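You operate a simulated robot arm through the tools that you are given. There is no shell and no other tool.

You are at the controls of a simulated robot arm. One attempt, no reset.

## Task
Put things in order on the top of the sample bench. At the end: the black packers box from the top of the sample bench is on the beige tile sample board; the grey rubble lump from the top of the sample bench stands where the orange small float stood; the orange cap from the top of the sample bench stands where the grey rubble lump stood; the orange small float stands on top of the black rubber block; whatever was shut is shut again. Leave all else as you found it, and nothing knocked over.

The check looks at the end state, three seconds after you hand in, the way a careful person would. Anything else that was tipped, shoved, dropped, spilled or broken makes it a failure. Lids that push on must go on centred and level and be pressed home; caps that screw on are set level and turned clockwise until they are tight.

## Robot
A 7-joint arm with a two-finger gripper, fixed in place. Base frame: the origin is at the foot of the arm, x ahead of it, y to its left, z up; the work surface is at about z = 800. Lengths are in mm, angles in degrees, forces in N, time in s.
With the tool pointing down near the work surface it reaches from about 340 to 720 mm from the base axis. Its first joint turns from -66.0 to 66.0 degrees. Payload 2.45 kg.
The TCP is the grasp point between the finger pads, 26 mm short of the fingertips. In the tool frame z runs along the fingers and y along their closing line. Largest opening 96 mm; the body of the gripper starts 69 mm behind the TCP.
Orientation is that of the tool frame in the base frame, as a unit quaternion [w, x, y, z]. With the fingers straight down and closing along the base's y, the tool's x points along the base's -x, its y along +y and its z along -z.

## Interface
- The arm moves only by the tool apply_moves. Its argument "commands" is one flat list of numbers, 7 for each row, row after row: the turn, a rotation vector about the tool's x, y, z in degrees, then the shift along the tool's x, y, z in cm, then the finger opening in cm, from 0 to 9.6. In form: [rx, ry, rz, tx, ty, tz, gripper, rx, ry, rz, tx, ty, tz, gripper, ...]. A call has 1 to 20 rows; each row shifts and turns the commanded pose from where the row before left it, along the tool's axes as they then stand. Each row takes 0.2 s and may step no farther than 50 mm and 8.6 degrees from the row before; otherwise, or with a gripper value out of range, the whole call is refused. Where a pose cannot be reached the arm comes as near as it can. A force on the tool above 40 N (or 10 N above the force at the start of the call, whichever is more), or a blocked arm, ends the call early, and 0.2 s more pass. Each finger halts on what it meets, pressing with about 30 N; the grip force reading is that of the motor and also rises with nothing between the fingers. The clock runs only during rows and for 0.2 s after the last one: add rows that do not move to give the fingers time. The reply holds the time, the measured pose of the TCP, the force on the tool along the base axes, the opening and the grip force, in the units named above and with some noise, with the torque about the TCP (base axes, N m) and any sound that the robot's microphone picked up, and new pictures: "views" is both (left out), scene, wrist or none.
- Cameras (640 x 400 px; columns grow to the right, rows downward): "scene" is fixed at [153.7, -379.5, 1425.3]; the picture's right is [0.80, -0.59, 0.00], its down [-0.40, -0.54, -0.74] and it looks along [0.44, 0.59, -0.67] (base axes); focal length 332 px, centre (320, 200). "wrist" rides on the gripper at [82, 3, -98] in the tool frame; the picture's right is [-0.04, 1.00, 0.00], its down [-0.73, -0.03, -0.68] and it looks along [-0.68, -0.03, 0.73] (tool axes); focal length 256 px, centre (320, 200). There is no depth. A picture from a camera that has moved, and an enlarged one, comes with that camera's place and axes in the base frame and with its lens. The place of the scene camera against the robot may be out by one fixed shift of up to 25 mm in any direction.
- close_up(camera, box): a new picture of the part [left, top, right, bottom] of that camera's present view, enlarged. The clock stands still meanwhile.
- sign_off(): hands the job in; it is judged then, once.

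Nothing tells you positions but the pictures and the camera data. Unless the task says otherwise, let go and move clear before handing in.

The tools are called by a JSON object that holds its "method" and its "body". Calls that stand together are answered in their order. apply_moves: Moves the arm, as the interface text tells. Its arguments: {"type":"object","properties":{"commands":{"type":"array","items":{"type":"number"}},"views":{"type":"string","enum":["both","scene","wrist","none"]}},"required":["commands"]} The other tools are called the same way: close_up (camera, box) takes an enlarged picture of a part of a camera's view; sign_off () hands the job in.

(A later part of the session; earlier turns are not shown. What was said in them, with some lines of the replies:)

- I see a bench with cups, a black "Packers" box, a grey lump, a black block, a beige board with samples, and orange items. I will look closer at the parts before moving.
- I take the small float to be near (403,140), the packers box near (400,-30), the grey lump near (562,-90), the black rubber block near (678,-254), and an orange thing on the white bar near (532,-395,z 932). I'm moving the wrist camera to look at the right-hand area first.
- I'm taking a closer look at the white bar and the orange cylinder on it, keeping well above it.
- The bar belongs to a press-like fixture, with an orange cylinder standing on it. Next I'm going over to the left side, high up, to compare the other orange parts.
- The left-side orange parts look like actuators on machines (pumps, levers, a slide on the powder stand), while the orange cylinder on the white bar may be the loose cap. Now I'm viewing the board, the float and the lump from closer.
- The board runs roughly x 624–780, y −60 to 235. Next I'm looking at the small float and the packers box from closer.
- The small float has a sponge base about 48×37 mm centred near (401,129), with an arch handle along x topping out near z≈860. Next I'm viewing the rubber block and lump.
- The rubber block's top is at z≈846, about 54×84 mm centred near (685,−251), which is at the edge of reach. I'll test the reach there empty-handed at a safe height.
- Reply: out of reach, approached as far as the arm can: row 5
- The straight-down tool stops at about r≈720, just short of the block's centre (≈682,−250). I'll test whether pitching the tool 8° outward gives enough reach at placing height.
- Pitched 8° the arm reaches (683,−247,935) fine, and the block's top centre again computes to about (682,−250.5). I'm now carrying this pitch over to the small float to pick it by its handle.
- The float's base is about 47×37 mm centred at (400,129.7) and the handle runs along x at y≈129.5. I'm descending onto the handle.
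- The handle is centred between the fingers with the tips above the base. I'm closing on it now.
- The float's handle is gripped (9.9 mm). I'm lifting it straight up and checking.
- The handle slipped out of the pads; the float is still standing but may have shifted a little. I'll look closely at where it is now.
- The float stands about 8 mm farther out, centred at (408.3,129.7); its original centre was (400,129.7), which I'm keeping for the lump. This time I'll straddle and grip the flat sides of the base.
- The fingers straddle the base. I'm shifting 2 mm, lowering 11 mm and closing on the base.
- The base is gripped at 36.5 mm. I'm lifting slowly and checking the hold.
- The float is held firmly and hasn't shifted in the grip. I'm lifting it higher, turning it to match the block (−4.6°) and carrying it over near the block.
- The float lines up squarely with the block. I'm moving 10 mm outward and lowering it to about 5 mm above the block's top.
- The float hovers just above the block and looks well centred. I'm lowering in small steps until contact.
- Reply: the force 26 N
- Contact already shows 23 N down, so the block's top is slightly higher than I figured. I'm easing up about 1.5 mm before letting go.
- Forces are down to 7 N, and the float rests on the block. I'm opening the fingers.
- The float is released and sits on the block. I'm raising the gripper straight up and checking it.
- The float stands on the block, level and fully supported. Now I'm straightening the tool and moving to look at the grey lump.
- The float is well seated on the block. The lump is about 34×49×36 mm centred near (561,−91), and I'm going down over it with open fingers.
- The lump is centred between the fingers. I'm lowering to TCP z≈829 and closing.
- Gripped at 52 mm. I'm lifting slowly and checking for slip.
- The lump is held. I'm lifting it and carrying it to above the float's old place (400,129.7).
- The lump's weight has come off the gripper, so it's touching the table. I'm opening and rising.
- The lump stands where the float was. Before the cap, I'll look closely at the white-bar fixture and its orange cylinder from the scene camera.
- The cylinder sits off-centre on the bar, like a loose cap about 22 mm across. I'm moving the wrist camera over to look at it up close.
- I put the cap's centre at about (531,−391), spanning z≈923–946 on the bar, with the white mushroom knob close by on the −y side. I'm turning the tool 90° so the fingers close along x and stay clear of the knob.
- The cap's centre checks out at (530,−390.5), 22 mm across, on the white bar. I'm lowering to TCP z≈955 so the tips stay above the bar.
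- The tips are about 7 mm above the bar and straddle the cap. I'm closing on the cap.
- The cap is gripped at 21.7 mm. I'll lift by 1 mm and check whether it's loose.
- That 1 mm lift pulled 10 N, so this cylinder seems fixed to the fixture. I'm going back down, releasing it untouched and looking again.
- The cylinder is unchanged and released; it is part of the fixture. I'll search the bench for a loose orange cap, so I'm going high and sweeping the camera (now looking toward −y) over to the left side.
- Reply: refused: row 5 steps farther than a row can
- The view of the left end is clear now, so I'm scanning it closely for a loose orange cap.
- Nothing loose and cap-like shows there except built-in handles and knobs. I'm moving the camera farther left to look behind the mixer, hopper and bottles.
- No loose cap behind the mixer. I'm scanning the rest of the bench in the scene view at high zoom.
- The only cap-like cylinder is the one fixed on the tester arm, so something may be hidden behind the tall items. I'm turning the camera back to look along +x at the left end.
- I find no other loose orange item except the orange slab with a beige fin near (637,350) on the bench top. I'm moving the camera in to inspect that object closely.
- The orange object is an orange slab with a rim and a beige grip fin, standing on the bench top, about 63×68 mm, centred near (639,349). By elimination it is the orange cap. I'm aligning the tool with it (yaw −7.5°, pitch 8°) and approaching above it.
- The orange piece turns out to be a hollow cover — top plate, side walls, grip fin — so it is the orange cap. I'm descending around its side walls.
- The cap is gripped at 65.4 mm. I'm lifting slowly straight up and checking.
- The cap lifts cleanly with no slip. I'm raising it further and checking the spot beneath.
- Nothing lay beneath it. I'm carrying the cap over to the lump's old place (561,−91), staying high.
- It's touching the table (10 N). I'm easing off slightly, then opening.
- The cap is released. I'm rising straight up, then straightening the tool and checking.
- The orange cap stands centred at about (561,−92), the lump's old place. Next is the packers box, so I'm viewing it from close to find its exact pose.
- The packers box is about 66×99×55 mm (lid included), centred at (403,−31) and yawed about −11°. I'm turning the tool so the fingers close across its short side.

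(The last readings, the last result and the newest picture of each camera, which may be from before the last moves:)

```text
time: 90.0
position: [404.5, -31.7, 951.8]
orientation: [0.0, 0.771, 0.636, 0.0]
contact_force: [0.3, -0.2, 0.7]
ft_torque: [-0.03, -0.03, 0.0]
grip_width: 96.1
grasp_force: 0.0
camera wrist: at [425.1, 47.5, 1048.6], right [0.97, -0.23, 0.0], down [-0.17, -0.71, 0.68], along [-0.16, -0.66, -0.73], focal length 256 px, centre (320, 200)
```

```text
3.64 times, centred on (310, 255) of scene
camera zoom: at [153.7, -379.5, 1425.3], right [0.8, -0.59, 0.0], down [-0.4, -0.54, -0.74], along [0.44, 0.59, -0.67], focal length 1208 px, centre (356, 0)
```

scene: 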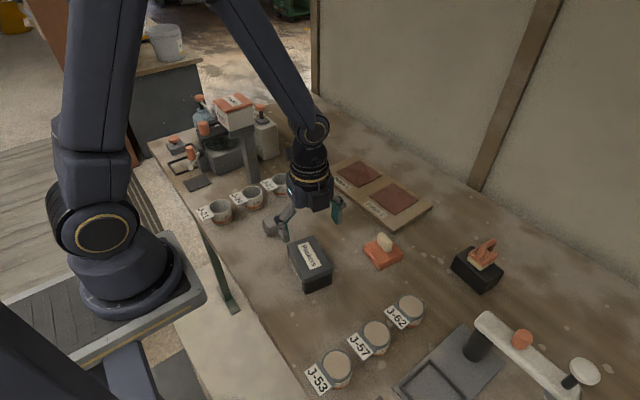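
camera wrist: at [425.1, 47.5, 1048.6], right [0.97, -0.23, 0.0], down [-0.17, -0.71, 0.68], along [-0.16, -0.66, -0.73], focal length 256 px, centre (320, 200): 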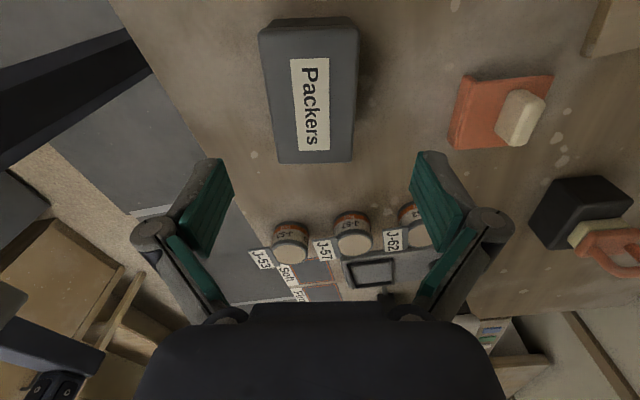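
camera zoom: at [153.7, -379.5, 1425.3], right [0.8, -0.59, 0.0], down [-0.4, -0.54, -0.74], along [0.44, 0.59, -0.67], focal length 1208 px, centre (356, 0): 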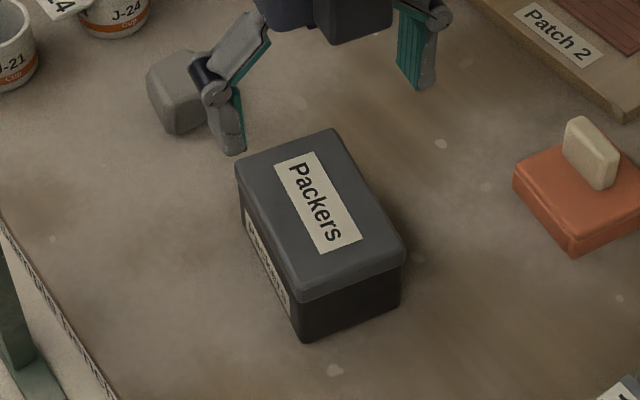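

Alignment looks right. I'm shifting 4 mm and descending with open fingers to the lid-rim level.

{"method": "apply_moves", "body": {"commands": [0, 0, 0, 0, -0.4, 2.8, 9.6, 0, 0, 0, 0, 0, 2.8, 9.6, 0, 0, 0, 0, 0, 2.8, 9.6, 0, 0, 0, 0, 0, 2.0, 9.6, 0, 0, 0, 0, 0, 0, 9.6], "views": "both"}}

{"method": "close_up", "body": {"camera": "wrist", "box": [200, 60, 440, 260]}}

{"method": "close_up", "body": {"camera": "scene", "box": [250, 200, 370, 310]}}

```text
time: 91.2
position: [400.6, -31.2, 846.3]
orientation: [0.0, 0.771, 0.636, 0.0]
contact_force: [0.4, -1.1, 0.2]
ft_torque: [-0.02, 0.01, -0.01]
grip_width: 95.9
grasp_force: 0.0
camera wrist: at [420.7, 48.3, 944.2], right [0.97, -0.23, 0.0], down [-0.17, -0.71, 0.68], along [-0.16, -0.66, -0.73], focal length 256 px, centre (320, 200)
```

scene: 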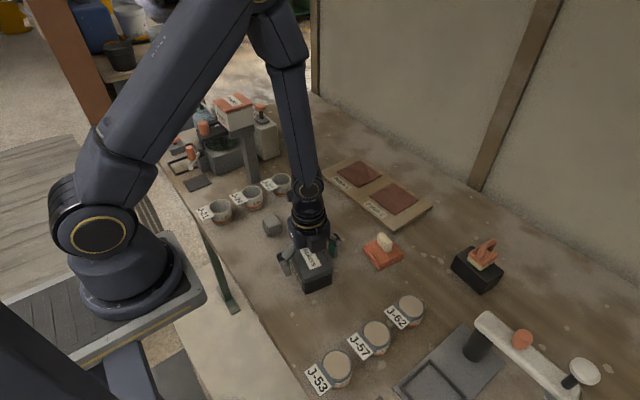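
wrist: 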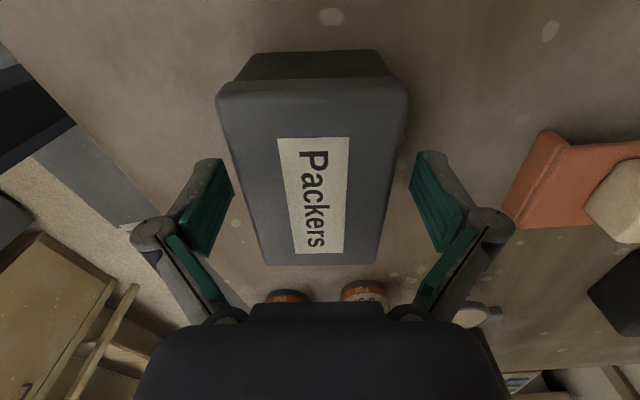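

```text
2.00 times, centred on (320, 160) of wrist
camera zoom: at [420.7, 48.3, 944.2], right [0.97, -0.23, 0.0], down [-0.17, -0.71, 0.68], along [-0.16, -0.66, -0.73], focal length 512 px, centre (320, 280)
```

zoom: 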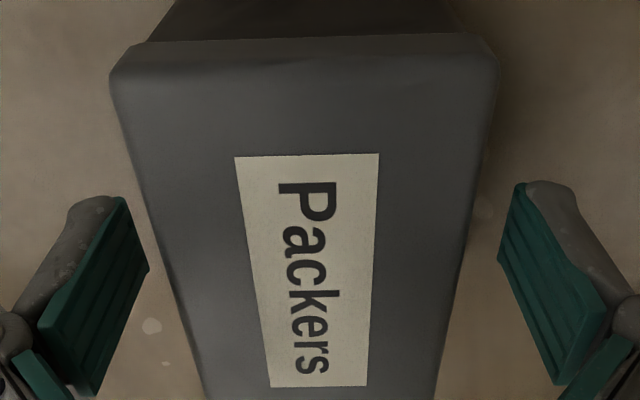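

```text
3.64 times, centred on (310, 255) of scene
camera zoom: at [153.7, -379.5, 1425.3], right [0.8, -0.59, 0.0], down [-0.4, -0.54, -0.74], along [0.44, 0.59, -0.67], focal length 1208 px, centre (356, 0)
```

zoom: 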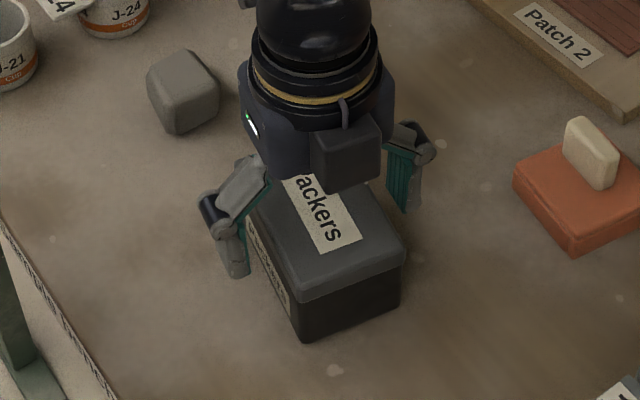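

{"method": "apply_moves", "body": {"commands": [0, 0, 0, 0, 0, 0.6, 9.6, 0, 0, 0, 0, 0, 0, 8.2, 0, 0, 0, 0, 0, 0, 7.2, 0, 0, 0, 0, 0, 0, 6.4, 0, 0, 0, 0, 0, 0, 5.6, 0, 0, 0, 0, 0, 0, 5.5], "views": "both"}}

{"method": "close_up", "body": {"camera": "wrist", "box": [200, 20, 440, 220]}}

{"method": "close_up", "body": {"camera": "scene", "box": [270, 220, 360, 300]}}

```text
time: 92.6
position: [400.5, -31.2, 840.4]
orientation: [0.0, 0.772, 0.636, 0.0]
contact_force: [-2.2, 1.1, 5.7]
ft_torque: [0.04, 0.14, -0.11]
grip_width: 65.0
grasp_force: 29.9
camera wrist: at [420.3, 48.6, 938.6], right [0.97, -0.23, 0.0], down [-0.17, -0.71, 0.68], along [-0.16, -0.66, -0.73], focal length 256 px, centre (320, 200)
```

scene: 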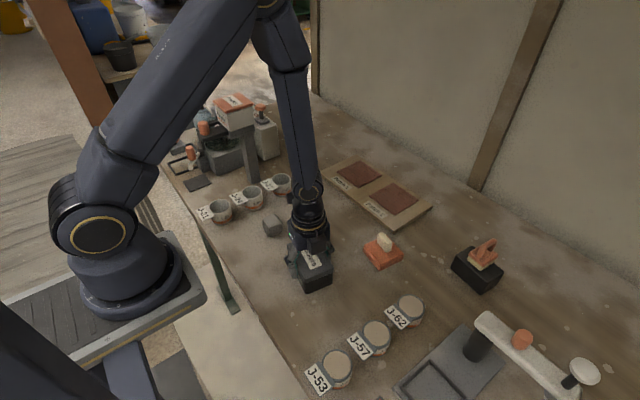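
wrist: 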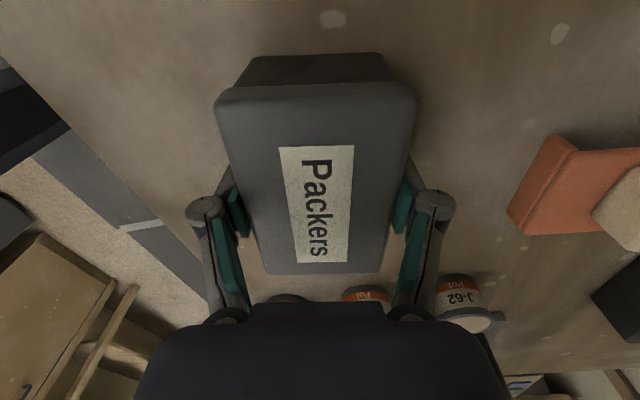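

```text
2.00 times, centred on (320, 120) of wrist
camera zoom: at [420.3, 48.6, 938.6], right [0.97, -0.23, 0.0], down [-0.17, -0.71, 0.68], along [-0.16, -0.66, -0.73], focal length 512 px, centre (320, 360)
```

zoom: 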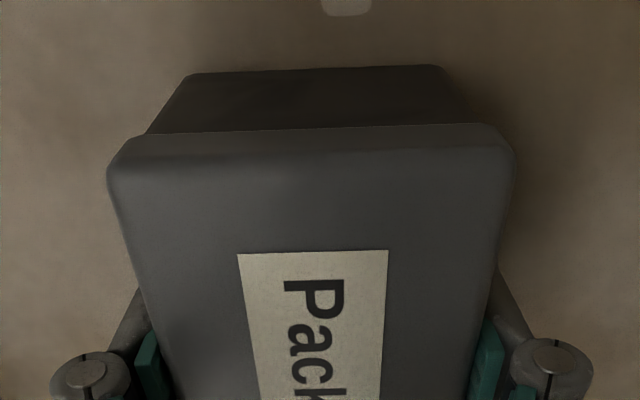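

```text
5.00 times, centred on (315, 260) of scene
camera zoom: at [153.6, -379.5, 1425.3], right [0.8, -0.59, 0.0], down [-0.4, -0.54, -0.74], along [0.44, 0.59, -0.67], focal length 1661 px, centre (345, -100)
```

zoom: 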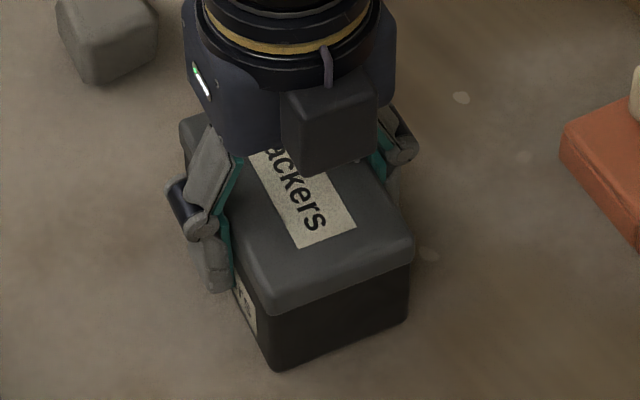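

The box is gripped at 65 mm. I'm lifting just 2 mm to see whether body and lid come up together.

{"method": "apply_moves", "body": {"commands": [0, 0, 0, 0, 0, -0.1, 5.5, 0, 0, 0, 0, 0, -0.15, 5.5, 0, 0, 0, 0, 0, 0, 5.5], "views": "wrist"}}

{"method": "close_up", "body": {"camera": "wrist", "box": [200, 20, 440, 220]}}

{"method": "close_up", "body": {"camera": "scene", "box": [270, 220, 360, 300]}}

```text
time: 93.4
position: [399.9, -31.7, 841.0]
orientation: [0.0, 0.772, 0.636, 0.001]
contact_force: [-0.2, 0.7, -2.6]
ft_torque: [0.01, -0.01, -0.01]
grip_width: 65.0
grasp_force: 30.3
camera wrist: at [420.0, 48.3, 941.2], right [0.97, -0.23, 0.0], down [-0.17, -0.71, 0.68], along [-0.16, -0.66, -0.73], focal length 256 px, centre (320, 200)
```

wrist: 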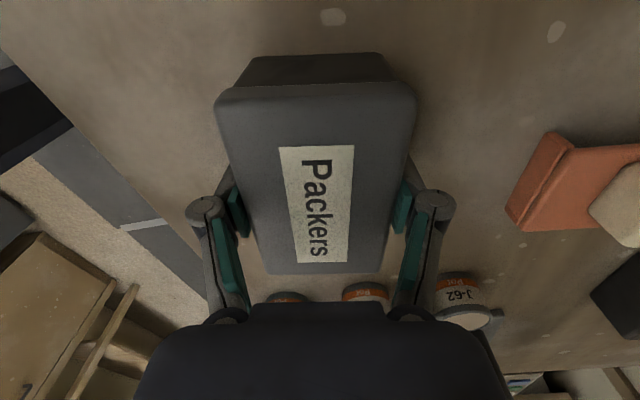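

```text
2.00 times, centred on (320, 120) of wrist
camera zoom: at [420.0, 48.3, 941.2], right [0.97, -0.23, 0.0], down [-0.17, -0.71, 0.68], along [-0.16, -0.66, -0.73], focal length 512 px, centre (320, 360)
```

zoom: 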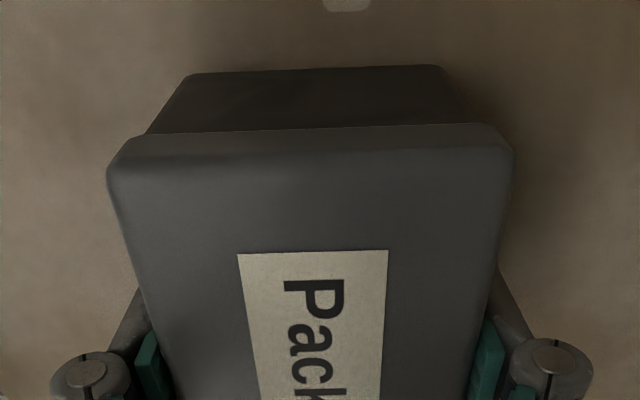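

```text
5.00 times, centred on (315, 260) of scene
camera zoom: at [153.7, -379.5, 1425.3], right [0.8, -0.59, 0.0], down [-0.4, -0.54, -0.74], along [0.44, 0.59, -0.67], focal length 1661 px, centre (345, -100)
```

zoom: 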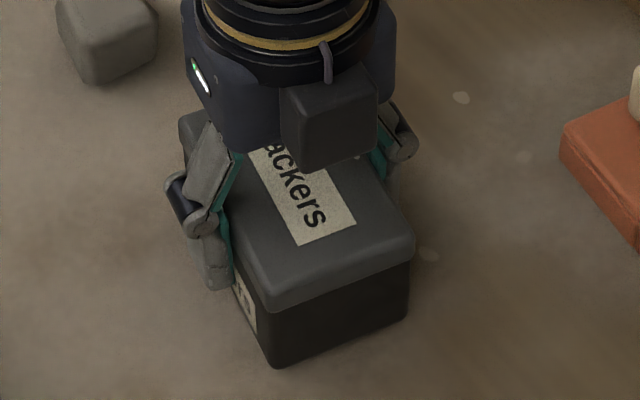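

Lid and body rise together (about 2.6 N). I'm lifting further, gently.

{"method": "apply_moves", "body": {"commands": [0, 0, 0, 0, 0, -0.3, 5.5, 0, 0, 0, 0, 0, -0.5, 5.5, 0, 0, 0, 0, 0, -0.7, 5.5, 0, 0, 0, 0, 0, 0, 5.5], "views": "wrist"}}

{"method": "close_up", "body": {"camera": "wrist", "box": [200, 20, 440, 220]}}

{"method": "close_up", "body": {"camera": "scene", "box": [270, 220, 360, 300]}}

```text
time: 94.4
position: [400.3, -30.7, 858.2]
orientation: [0.001, 0.771, 0.636, 0.0]
contact_force: [0.2, -0.1, -1.6]
ft_torque: [0.0, -0.02, -0.01]
grip_width: 64.8
grasp_force: 29.6
camera wrist: at [420.0, 48.5, 956.5], right [0.97, -0.23, 0.0], down [-0.17, -0.71, 0.68], along [-0.16, -0.66, -0.73], focal length 256 px, centre (320, 200)
```

wrist: 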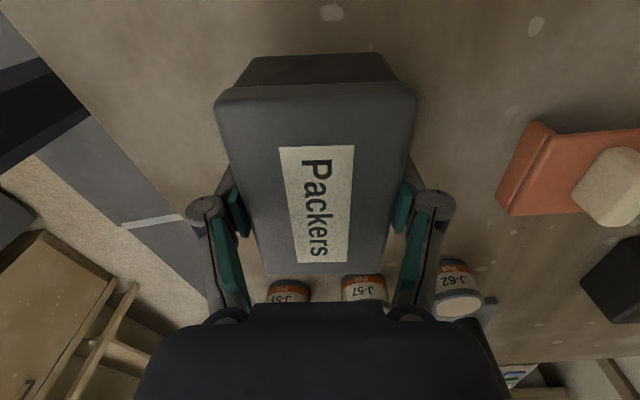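

```text
2.00 times, centred on (320, 120) of wrist
camera zoom: at [420.0, 48.5, 956.5], right [0.97, -0.23, 0.0], down [-0.17, -0.71, 0.68], along [-0.16, -0.66, -0.73], focal length 512 px, centre (320, 360)
```

zoom: 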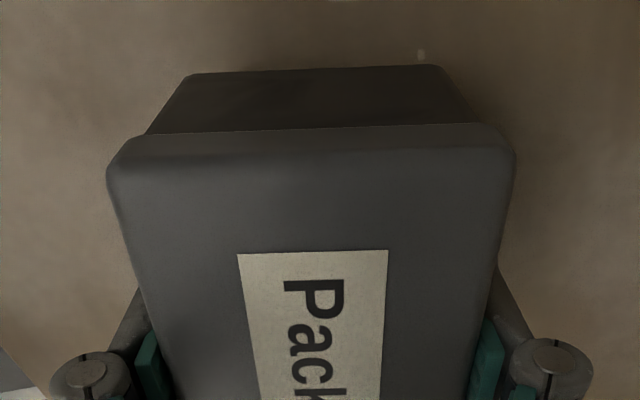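

```text
5.00 times, centred on (315, 260) of scene
camera zoom: at [153.7, -379.5, 1425.3], right [0.8, -0.59, 0.0], down [-0.4, -0.54, -0.74], along [0.44, 0.59, -0.67], focal length 1661 px, centre (345, -100)
```

zoom: 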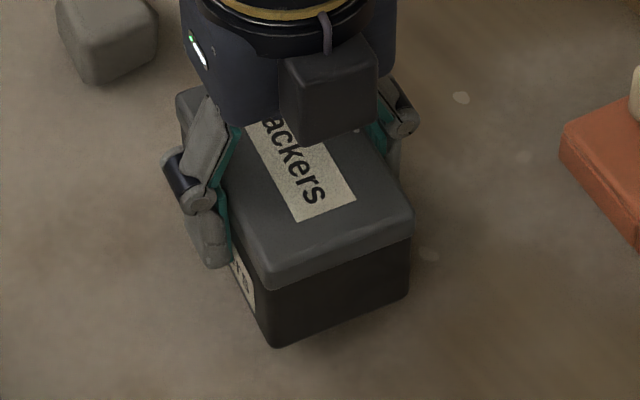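

The whole box is up and closed. I'm raising it, squaring it to the board and carrying it over to the board.

{"method": "apply_moves", "body": {"commands": [0, 0, 0, 0, 0, -2, 5.5, 0, 0, 0, 0, 0, -3, 5.5, 0, 0, 0, 0, 0, -3, 5.5, 0, 0, 0, 0, 0, -2, 5.5, 0, 0, -5.5, 0, 0, 0, 5.5, 0, 0, -5.5, 0, 0, 0, 5.5, 0, 0, 0, 1.71, 4.25, 0, 5.5, 0, 0, 0, 1.71, 4.25, 0, 5.5, 0, 0, 0, 1.71, 4.25, 0, 5.5, 0, 0, 0, 1.71, 4.25, 0, 5.5, 0, 0, 0, 1.71, 4.25, 0, 5.5, 0, 0, 0, 1.71, 4.25, 0, 5.5, 0, 0, 0, 1.0, 2.2, 0, 5.5, 0, 0, 0, 0, 0, 0, 5.5], "views": "both"}}

{"method": "close_up", "body": {"camera": "scene", "box": [320, 100, 460, 240]}}

```text
time: 97.4
position: [676.4, 81.9, 958.4]
orientation: [0.0, 0.707, 0.707, -0.001]
contact_force: [0.1, -0.8, -1.9]
ft_torque: [0.0, 0.0, 0.02]
grip_width: 64.8
grasp_force: 30.1
camera wrist: at [680.9, 163.7, 1056.6], right [1.0, -0.04, 0.0], down [-0.03, -0.73, 0.68], along [-0.03, -0.68, -0.73], focal length 256 px, centre (320, 200)
```

scene: 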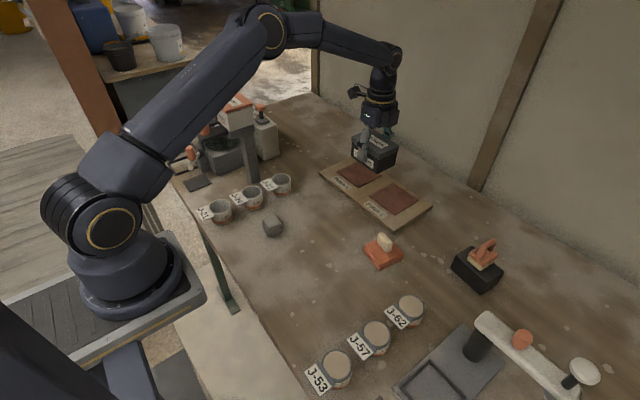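
wrist: 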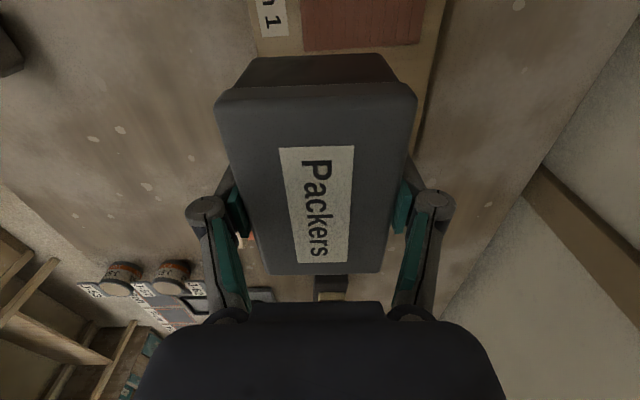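

```text
2.86 times, centred on (390, 170) of scene
camera zoom: at [153.8, -379.5, 1425.3], right [0.8, -0.59, 0.0], down [-0.4, -0.54, -0.74], along [0.44, 0.59, -0.67], focal length 949 px, centre (120, 286)
```

zoom: 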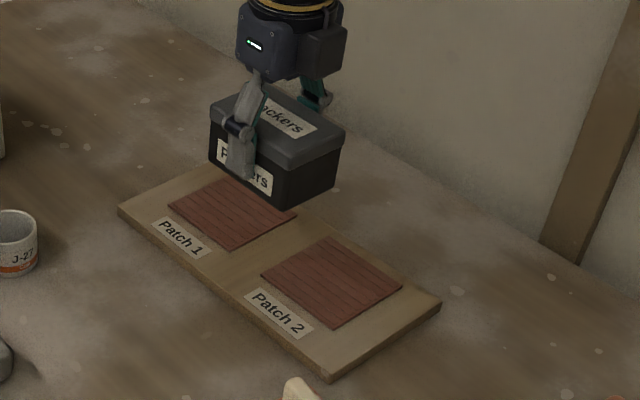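

{"method": "apply_moves", "body": {"commands": [0, 0, 0, 0.67, 2.05, 0, 5.5, 0, 0, 0, 0, 0, 3, 5.5, 0, 0, 0, 0, 0, 3, 5.5, 0, 0, 0, 0, 0, 2.8, 5.5, 0, 0, 0, 0, 0, 0, 5.5], "views": "both"}}

{"method": "close_up", "body": {"camera": "scene", "box": [320, 120, 440, 240]}}

{"method": "close_up", "body": {"camera": "wrist", "box": [200, 0, 440, 150]}}

```text
time: 98.6
position: [697.8, 88.2, 869.8]
orientation: [0.001, 0.707, 0.707, 0.0]
contact_force: [-0.7, 0.4, -2.0]
ft_torque: [0.0, 0.01, -0.05]
grip_width: 64.5
grasp_force: 30.0
camera wrist: at [701.9, 169.4, 967.8], right [1.0, -0.04, 0.0], down [-0.03, -0.73, 0.68], along [-0.03, -0.68, -0.73], focal length 256 px, centre (320, 200)
```

scene: 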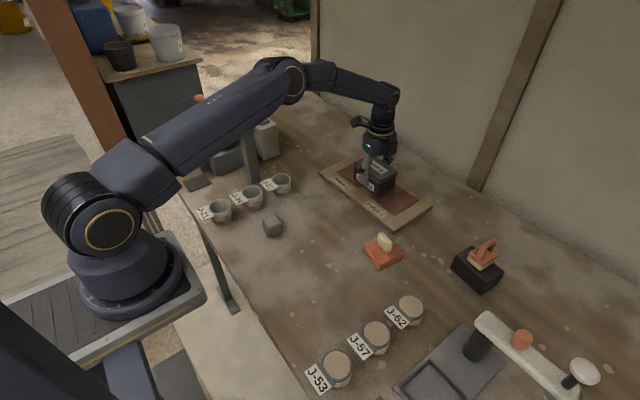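
wrist: 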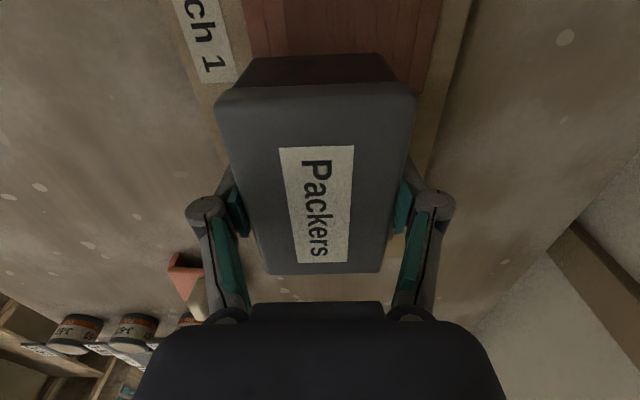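

```text
3.33 times, centred on (380, 180) of scene
camera zoom: at [153.7, -379.5, 1425.3], right [0.8, -0.59, 0.0], down [-0.4, -0.54, -0.74], along [0.44, 0.59, -0.67], focal length 1108 px, centre (120, 267)
```

zoom: 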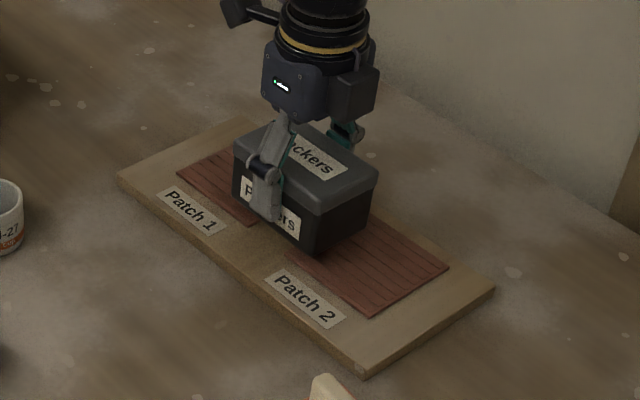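

```text
2.67 times, centred on (320, 75) of wrist
camera zoom: at [701.9, 169.4, 967.8], right [1.0, -0.04, 0.0], down [-0.03, -0.73, 0.68], along [-0.03, -0.68, -0.73], focal length 683 px, centre (320, 533)
```

zoom: 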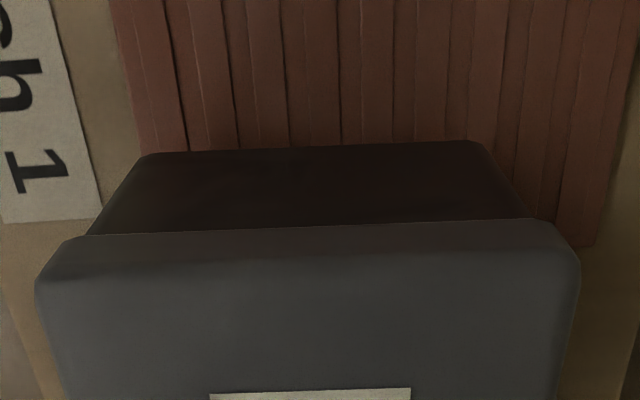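

The box hovers over the middle of the board between the two patches. I'm lowering in small steps until it touches.

{"method": "apply_moves", "body": {"commands": [0, 0, 0, 0, 0, 0.5, 5.5, 0, 0, 0, 0, 0, 0.3, 5.5, 0, 0, 0, 0, 0, 0, 5.5], "views": "none"}}

{"method": "apply_moves", "body": {"commands": [0, 0, 0, 0, 0, 0.15, 5.5, 0, 0, 0, 0, 0, 0, 5.5], "views": "none"}}

{"method": "apply_moves", "body": {"commands": [0, 0, 0, 0, 0, 0.15, 5.5, 0, 0, 0, 0, 0, 0, 5.5], "views": "none"}}

```text
time: 99.4
position: [698.1, 87.8, 861.6]
orientation: [0.0, 0.707, 0.707, 0.0]
contact_force: [0.6, -0.1, -2.6]
ft_torque: [-0.01, 0.02, -0.02]
grip_width: 64.5
grasp_force: 30.2
```

```text
time: 100.0
position: [698.2, 88.1, 859.9]
orientation: [0.001, 0.707, 0.707, 0.0]
contact_force: [0.3, 0.1, -1.8]
ft_torque: [0.01, 0.0, 0.04]
grip_width: 64.6
grasp_force: 29.5
```

```text
time: 100.6
position: [699.6, 88.9, 858.3]
orientation: [0.001, 0.707, 0.707, 0.0]
contact_force: [-0.2, -0.4, -1.8]
ft_torque: [-0.02, -0.01, -0.03]
grip_width: 64.3
grasp_force: 30.3
```

{"method": "apply_moves", "body": {"commands": [0, 0, 0, 0, 0, 0.15, 5.5, 0, 0, 0, 0, 0, 0, 5.5], "views": "none"}}

{"method": "apply_moves", "body": {"commands": [0, 0, 0, 0, 0, 0.12, 5.5, 0, 0, 0, 0, 0, 0, 5.5], "views": "none"}}

```text
time: 101.2
position: [698.9, 89.4, 856.2]
orientation: [0.0, 0.707, 0.707, -0.001]
contact_force: [-0.3, -1.3, -1.6]
ft_torque: [0.04, 0.02, -0.01]
grip_width: 64.7
grasp_force: 30.4
```

```text
time: 101.8
position: [698.0, 87.7, 857.1]
orientation: [0.0, 0.707, 0.707, 0.001]
contact_force: [-3.2, -1.0, 9.9]
ft_torque: [0.0, 0.58, 0.05]
grip_width: 64.6
grasp_force: 29.9
```

Contact (about 10 N). I'm easing up a touch, checking and releasing.

{"method": "apply_moves", "body": {"commands": [0, 0, 0, 0, 0, -0.06, 5.5, 0, 0, 0, 0, 0, 0, 5.5], "views": "wrist"}}

{"method": "close_up", "body": {"camera": "scene", "box": [340, 140, 430, 230]}}

```text
time: 102.4
position: [698.1, 89.2, 857.5]
orientation: [0.001, 0.707, 0.707, 0.001]
contact_force: [-2.2, -0.8, 9.6]
ft_torque: [-0.01, 0.28, 0.01]
grip_width: 64.5
grasp_force: 29.9
camera wrist: at [702.1, 169.8, 955.8], right [1.0, -0.04, 0.0], down [-0.03, -0.73, 0.68], along [-0.03, -0.68, -0.73], focal length 256 px, centre (320, 200)
```

wrist: 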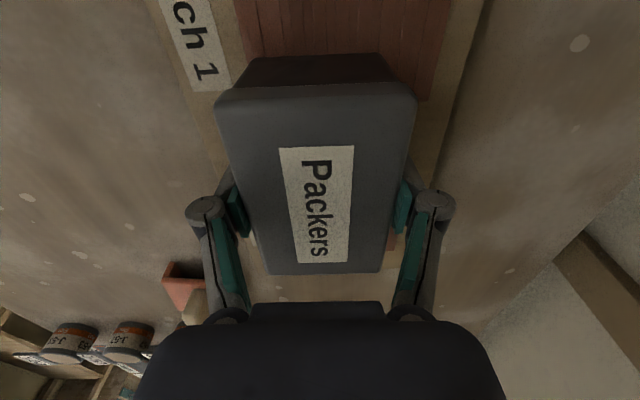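

```text
4.44 times, centred on (385, 185) of scene
camera zoom: at [153.4, -379.5, 1425.3], right [0.8, -0.59, 0.0], down [-0.4, -0.54, -0.74], along [0.44, 0.59, -0.67], focal length 1477 px, centre (31, 267)
```

zoom: 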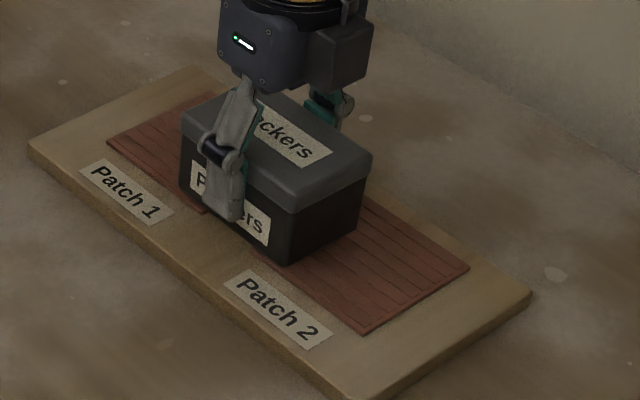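

{"method": "apply_moves", "body": {"commands": [0, 0, 0, 0, 0, 0, 6.8, 0, 0, 0, 0, 0, 0, 7.6, 0, 0, 0, 0, 0, 0, 8.6, 0, 0, 0, 0, 0, 0, 9.4, 0, 0, 0, 0, 0, 0, 9.4], "views": "wrist"}}

{"method": "close_up", "body": {"camera": "scene", "box": [340, 140, 430, 230]}}

```text
time: 103.6
position: [698.3, 88.9, 856.3]
orientation: [0.0, 0.706, 0.708, 0.0]
contact_force: [0.2, 0.2, -0.1]
ft_torque: [0.02, 0.02, 0.0]
grip_width: 94.0
grasp_force: 0.0
camera wrist: at [702.1, 169.9, 955.3], right [1.0, -0.04, 0.0], down [-0.03, -0.73, 0.68], along [-0.03, -0.68, -0.73], focal length 256 px, centre (320, 200)
```

wrist: 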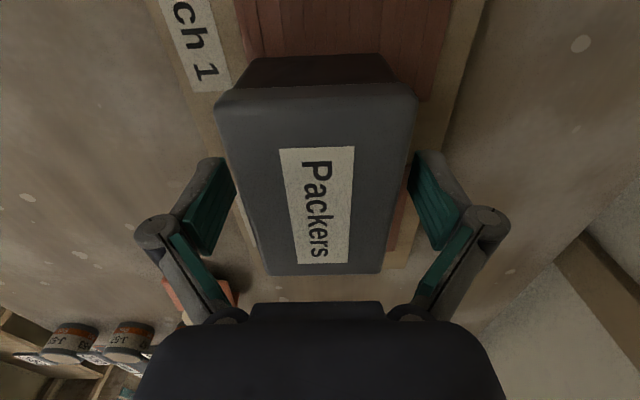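

```text
4.44 times, centred on (385, 185) of scene
camera zoom: at [153.7, -379.5, 1425.3], right [0.8, -0.59, 0.0], down [-0.4, -0.54, -0.74], along [0.44, 0.59, -0.67], focal length 1477 px, centre (31, 267)
```

zoom: 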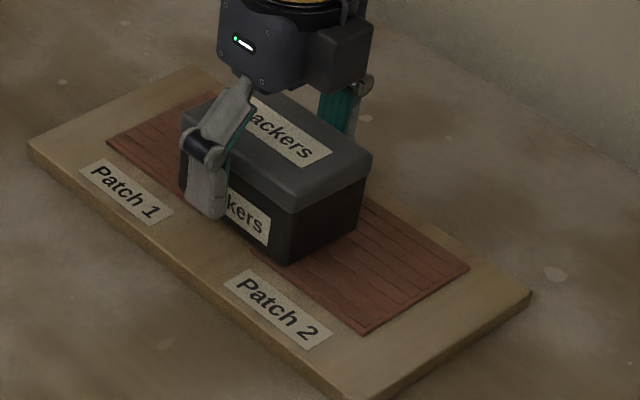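

The box is released on the board with its lid on. I'm rising straight up and backing away.

{"method": "apply_moves", "body": {"commands": [0, 0, 0, 0, 0, -1.5, 9.4, 0, 0, 0, 0, 0, -3, 9.4, 0, 0, 0, 0, 0, -4, 9.4, 0, 0, 0, 0, 0, -4, 9.4, 0, 0, 0, 0, -4.5, 0, 9.0, 0, 0, 0, 0, -4.5, 0, 9.0, 0, 0, 0, 0, -4.5, 0, 9.0, 0, 0, 0, 0, -4.5, 0, 9.0, 0, 0, 0, 0, -4.5, 0, 9.0, 0, 0, 0, 0, 0, 0, 9.0], "views": "both"}}

{"method": "close_up", "body": {"camera": "scene", "box": [320, 130, 440, 240]}}

{"method": "close_up", "body": {"camera": "scene", "box": [350, 220, 520, 310]}}

```text
time: 105.8
position: [472.8, 88.5, 980.1]
orientation: [0.0, 0.707, 0.707, 0.001]
contact_force: [-0.2, -0.4, 0.6]
ft_torque: [-0.01, 0.0, 0.01]
grip_width: 89.9
grasp_force: 0.0
camera wrist: at [477.0, 169.6, 1079.8], right [1.0, -0.04, 0.0], down [-0.03, -0.73, 0.68], along [-0.03, -0.68, -0.73], focal length 256 px, centre (320, 200)
```

scene: 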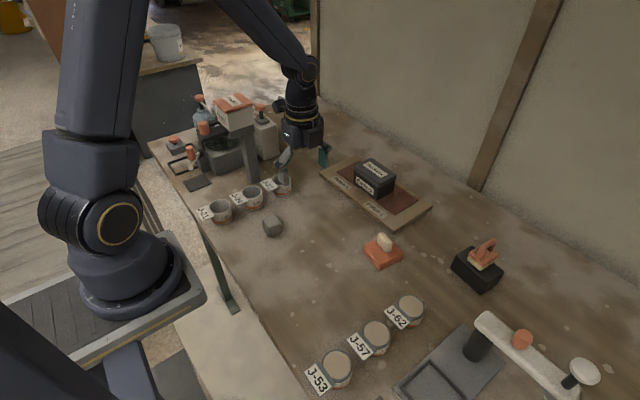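
wrist: 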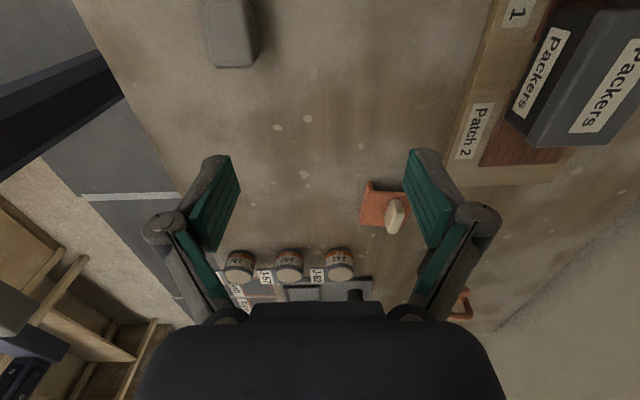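

```text
3.64 times, centred on (380, 185) of scene
camera zoom: at [153.7, -379.5, 1425.3], right [0.8, -0.59, 0.0], down [-0.4, -0.54, -0.74], along [0.44, 0.59, -0.67], focal length 1208 px, centre (102, 254)
```

zoom: 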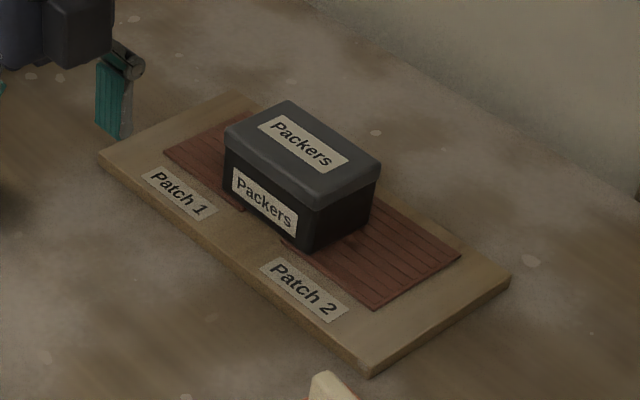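

```text
3.76 times, centred on (435, 265) of scene
camera zoom: at [153.7, -379.5, 1425.3], right [0.8, -0.59, 0.0], down [-0.4, -0.54, -0.74], along [0.44, 0.59, -0.67], focal length 1251 px, centre (-113, -45)
```

zoom: 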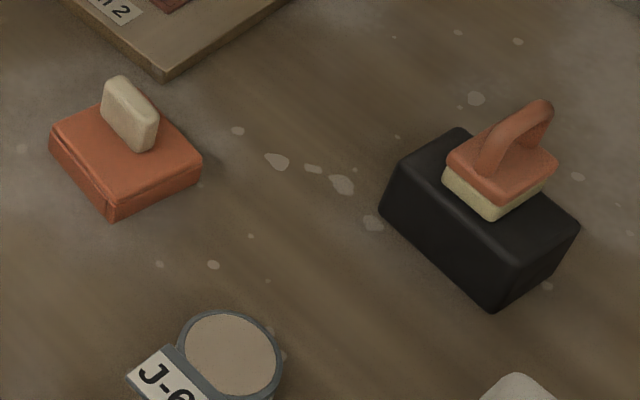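

Everything is placed. I'll verify that the board and the other items have not moved, using the same zooms as at the start.

{"method": "close_up", "body": {"camera": "scene", "box": [280, 120, 450, 280]}}

{"method": "close_up", "body": {"camera": "scene", "box": [440, 230, 640, 400]}}

{"method": "close_up", "body": {"camera": "scene", "box": [140, 80, 330, 210]}}

```text
2.50 times, centred on (365, 200) of scene
camera zoom: at [153.7, -379.5, 1425.3], right [0.8, -0.59, 0.0], down [-0.4, -0.54, -0.74], along [0.44, 0.59, -0.67], focal length 831 px, centre (208, 200)
```

zoom: 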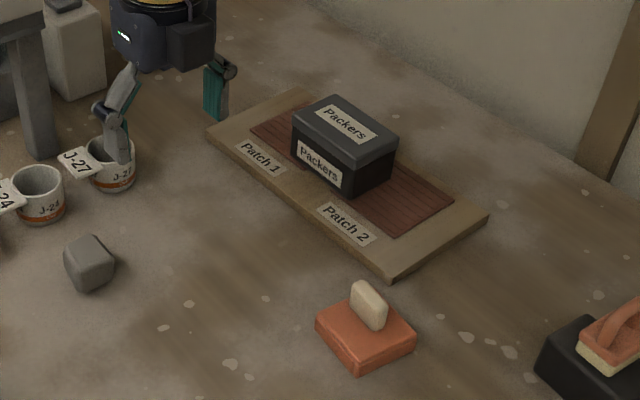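

```text
2.35 times, centred on (540, 315) of scene
camera zoom: at [153.7, -379.5, 1425.3], right [0.8, -0.59, 0.0], down [-0.4, -0.54, -0.74], along [0.44, 0.59, -0.67], focal length 782 px, centre (-198, -71)
```

zoom: 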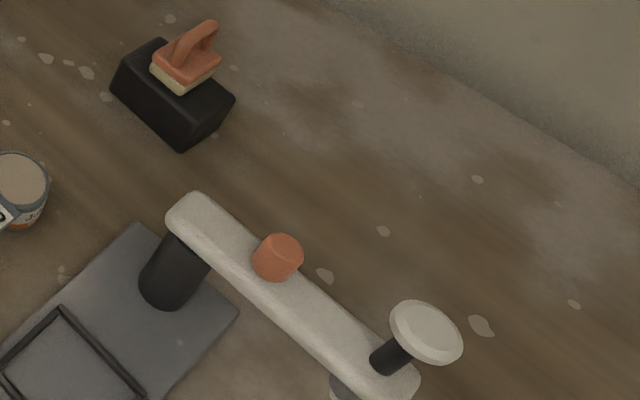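

```text
3.08 times, centred on (235, 145) of scene
camera zoom: at [153.7, -379.5, 1425.3], right [0.8, -0.59, 0.0], down [-0.4, -0.54, -0.74], along [0.44, 0.59, -0.67], focal length 1022 px, centre (582, 369)
```

zoom: 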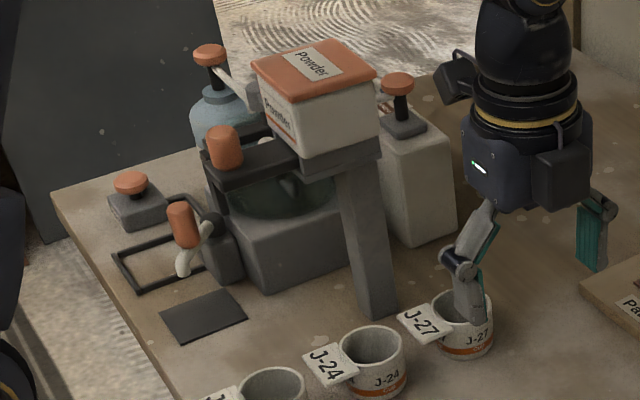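

The surroundings look untouched. I'll examine the float's seat on the block at high zoom, since it sits slightly toward the back.

{"method": "close_up", "body": {"camera": "scene", "box": [450, 230, 520, 295]}}

```text
6.15 times, centred on (485, 262) of scene
camera zoom: at [153.7, -379.5, 1425.3], right [0.8, -0.59, 0.0], down [-0.4, -0.54, -0.74], along [0.44, 0.59, -0.67], focal length 2045 px, centre (-695, -185)
```

zoom: 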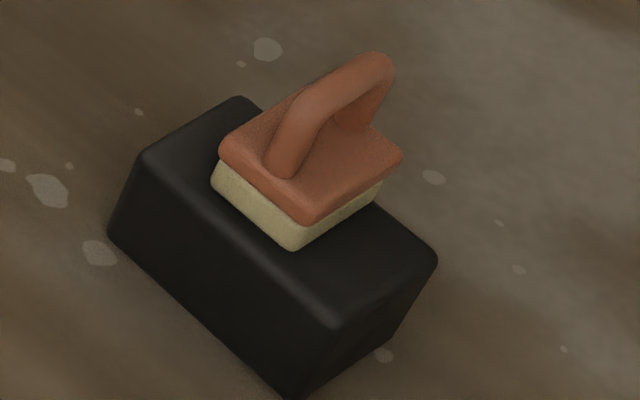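

The packers box is on the board with its lid shut. The lump stands where the float was, and the orange cap stands where the lump was. The float stands on the rubber block, a little toward its back edge but stable. The gripper is clear and the other items look unmoved, so I'm handing in.

{"method": "sign_off", "body": {}}

```text
The job is handed in.
```

I've handed the job in. All four objects are where you asked, but I had to work out which object you meant by the orange cap.

- **Packers box:** it is on the tile sample board, sitting across the two patches, with its lid shut.
- **Grey lump:** it stands where the small float stood, to within about 2 mm by the camera.
- **Orange cap:** I took this to be the orange cover with the beige grip fin at the far left of the bench, and set it where the lump stood. I first tried the orange cylinder on the tester arm. It pulled about 10 N after a 1 mm lift, so I treated it as a fixed part and left it there. I found no other loose orange piece on the bench. If you meant something else, this part is wrong.
- **Small float:** it stands upright on the rubber block, but about 9 mm toward the back, so roughly 5 mm of the sponge overhangs the rear edge. It looked stable, and I left it rather than risk moving the block. On my first try it slipped out of the gripper and moved about 8 mm. I used its original spot for the lump.

In before-and-after views, the board, block, tester and machines at the left end looked unmoved. Nothing was knocked over.
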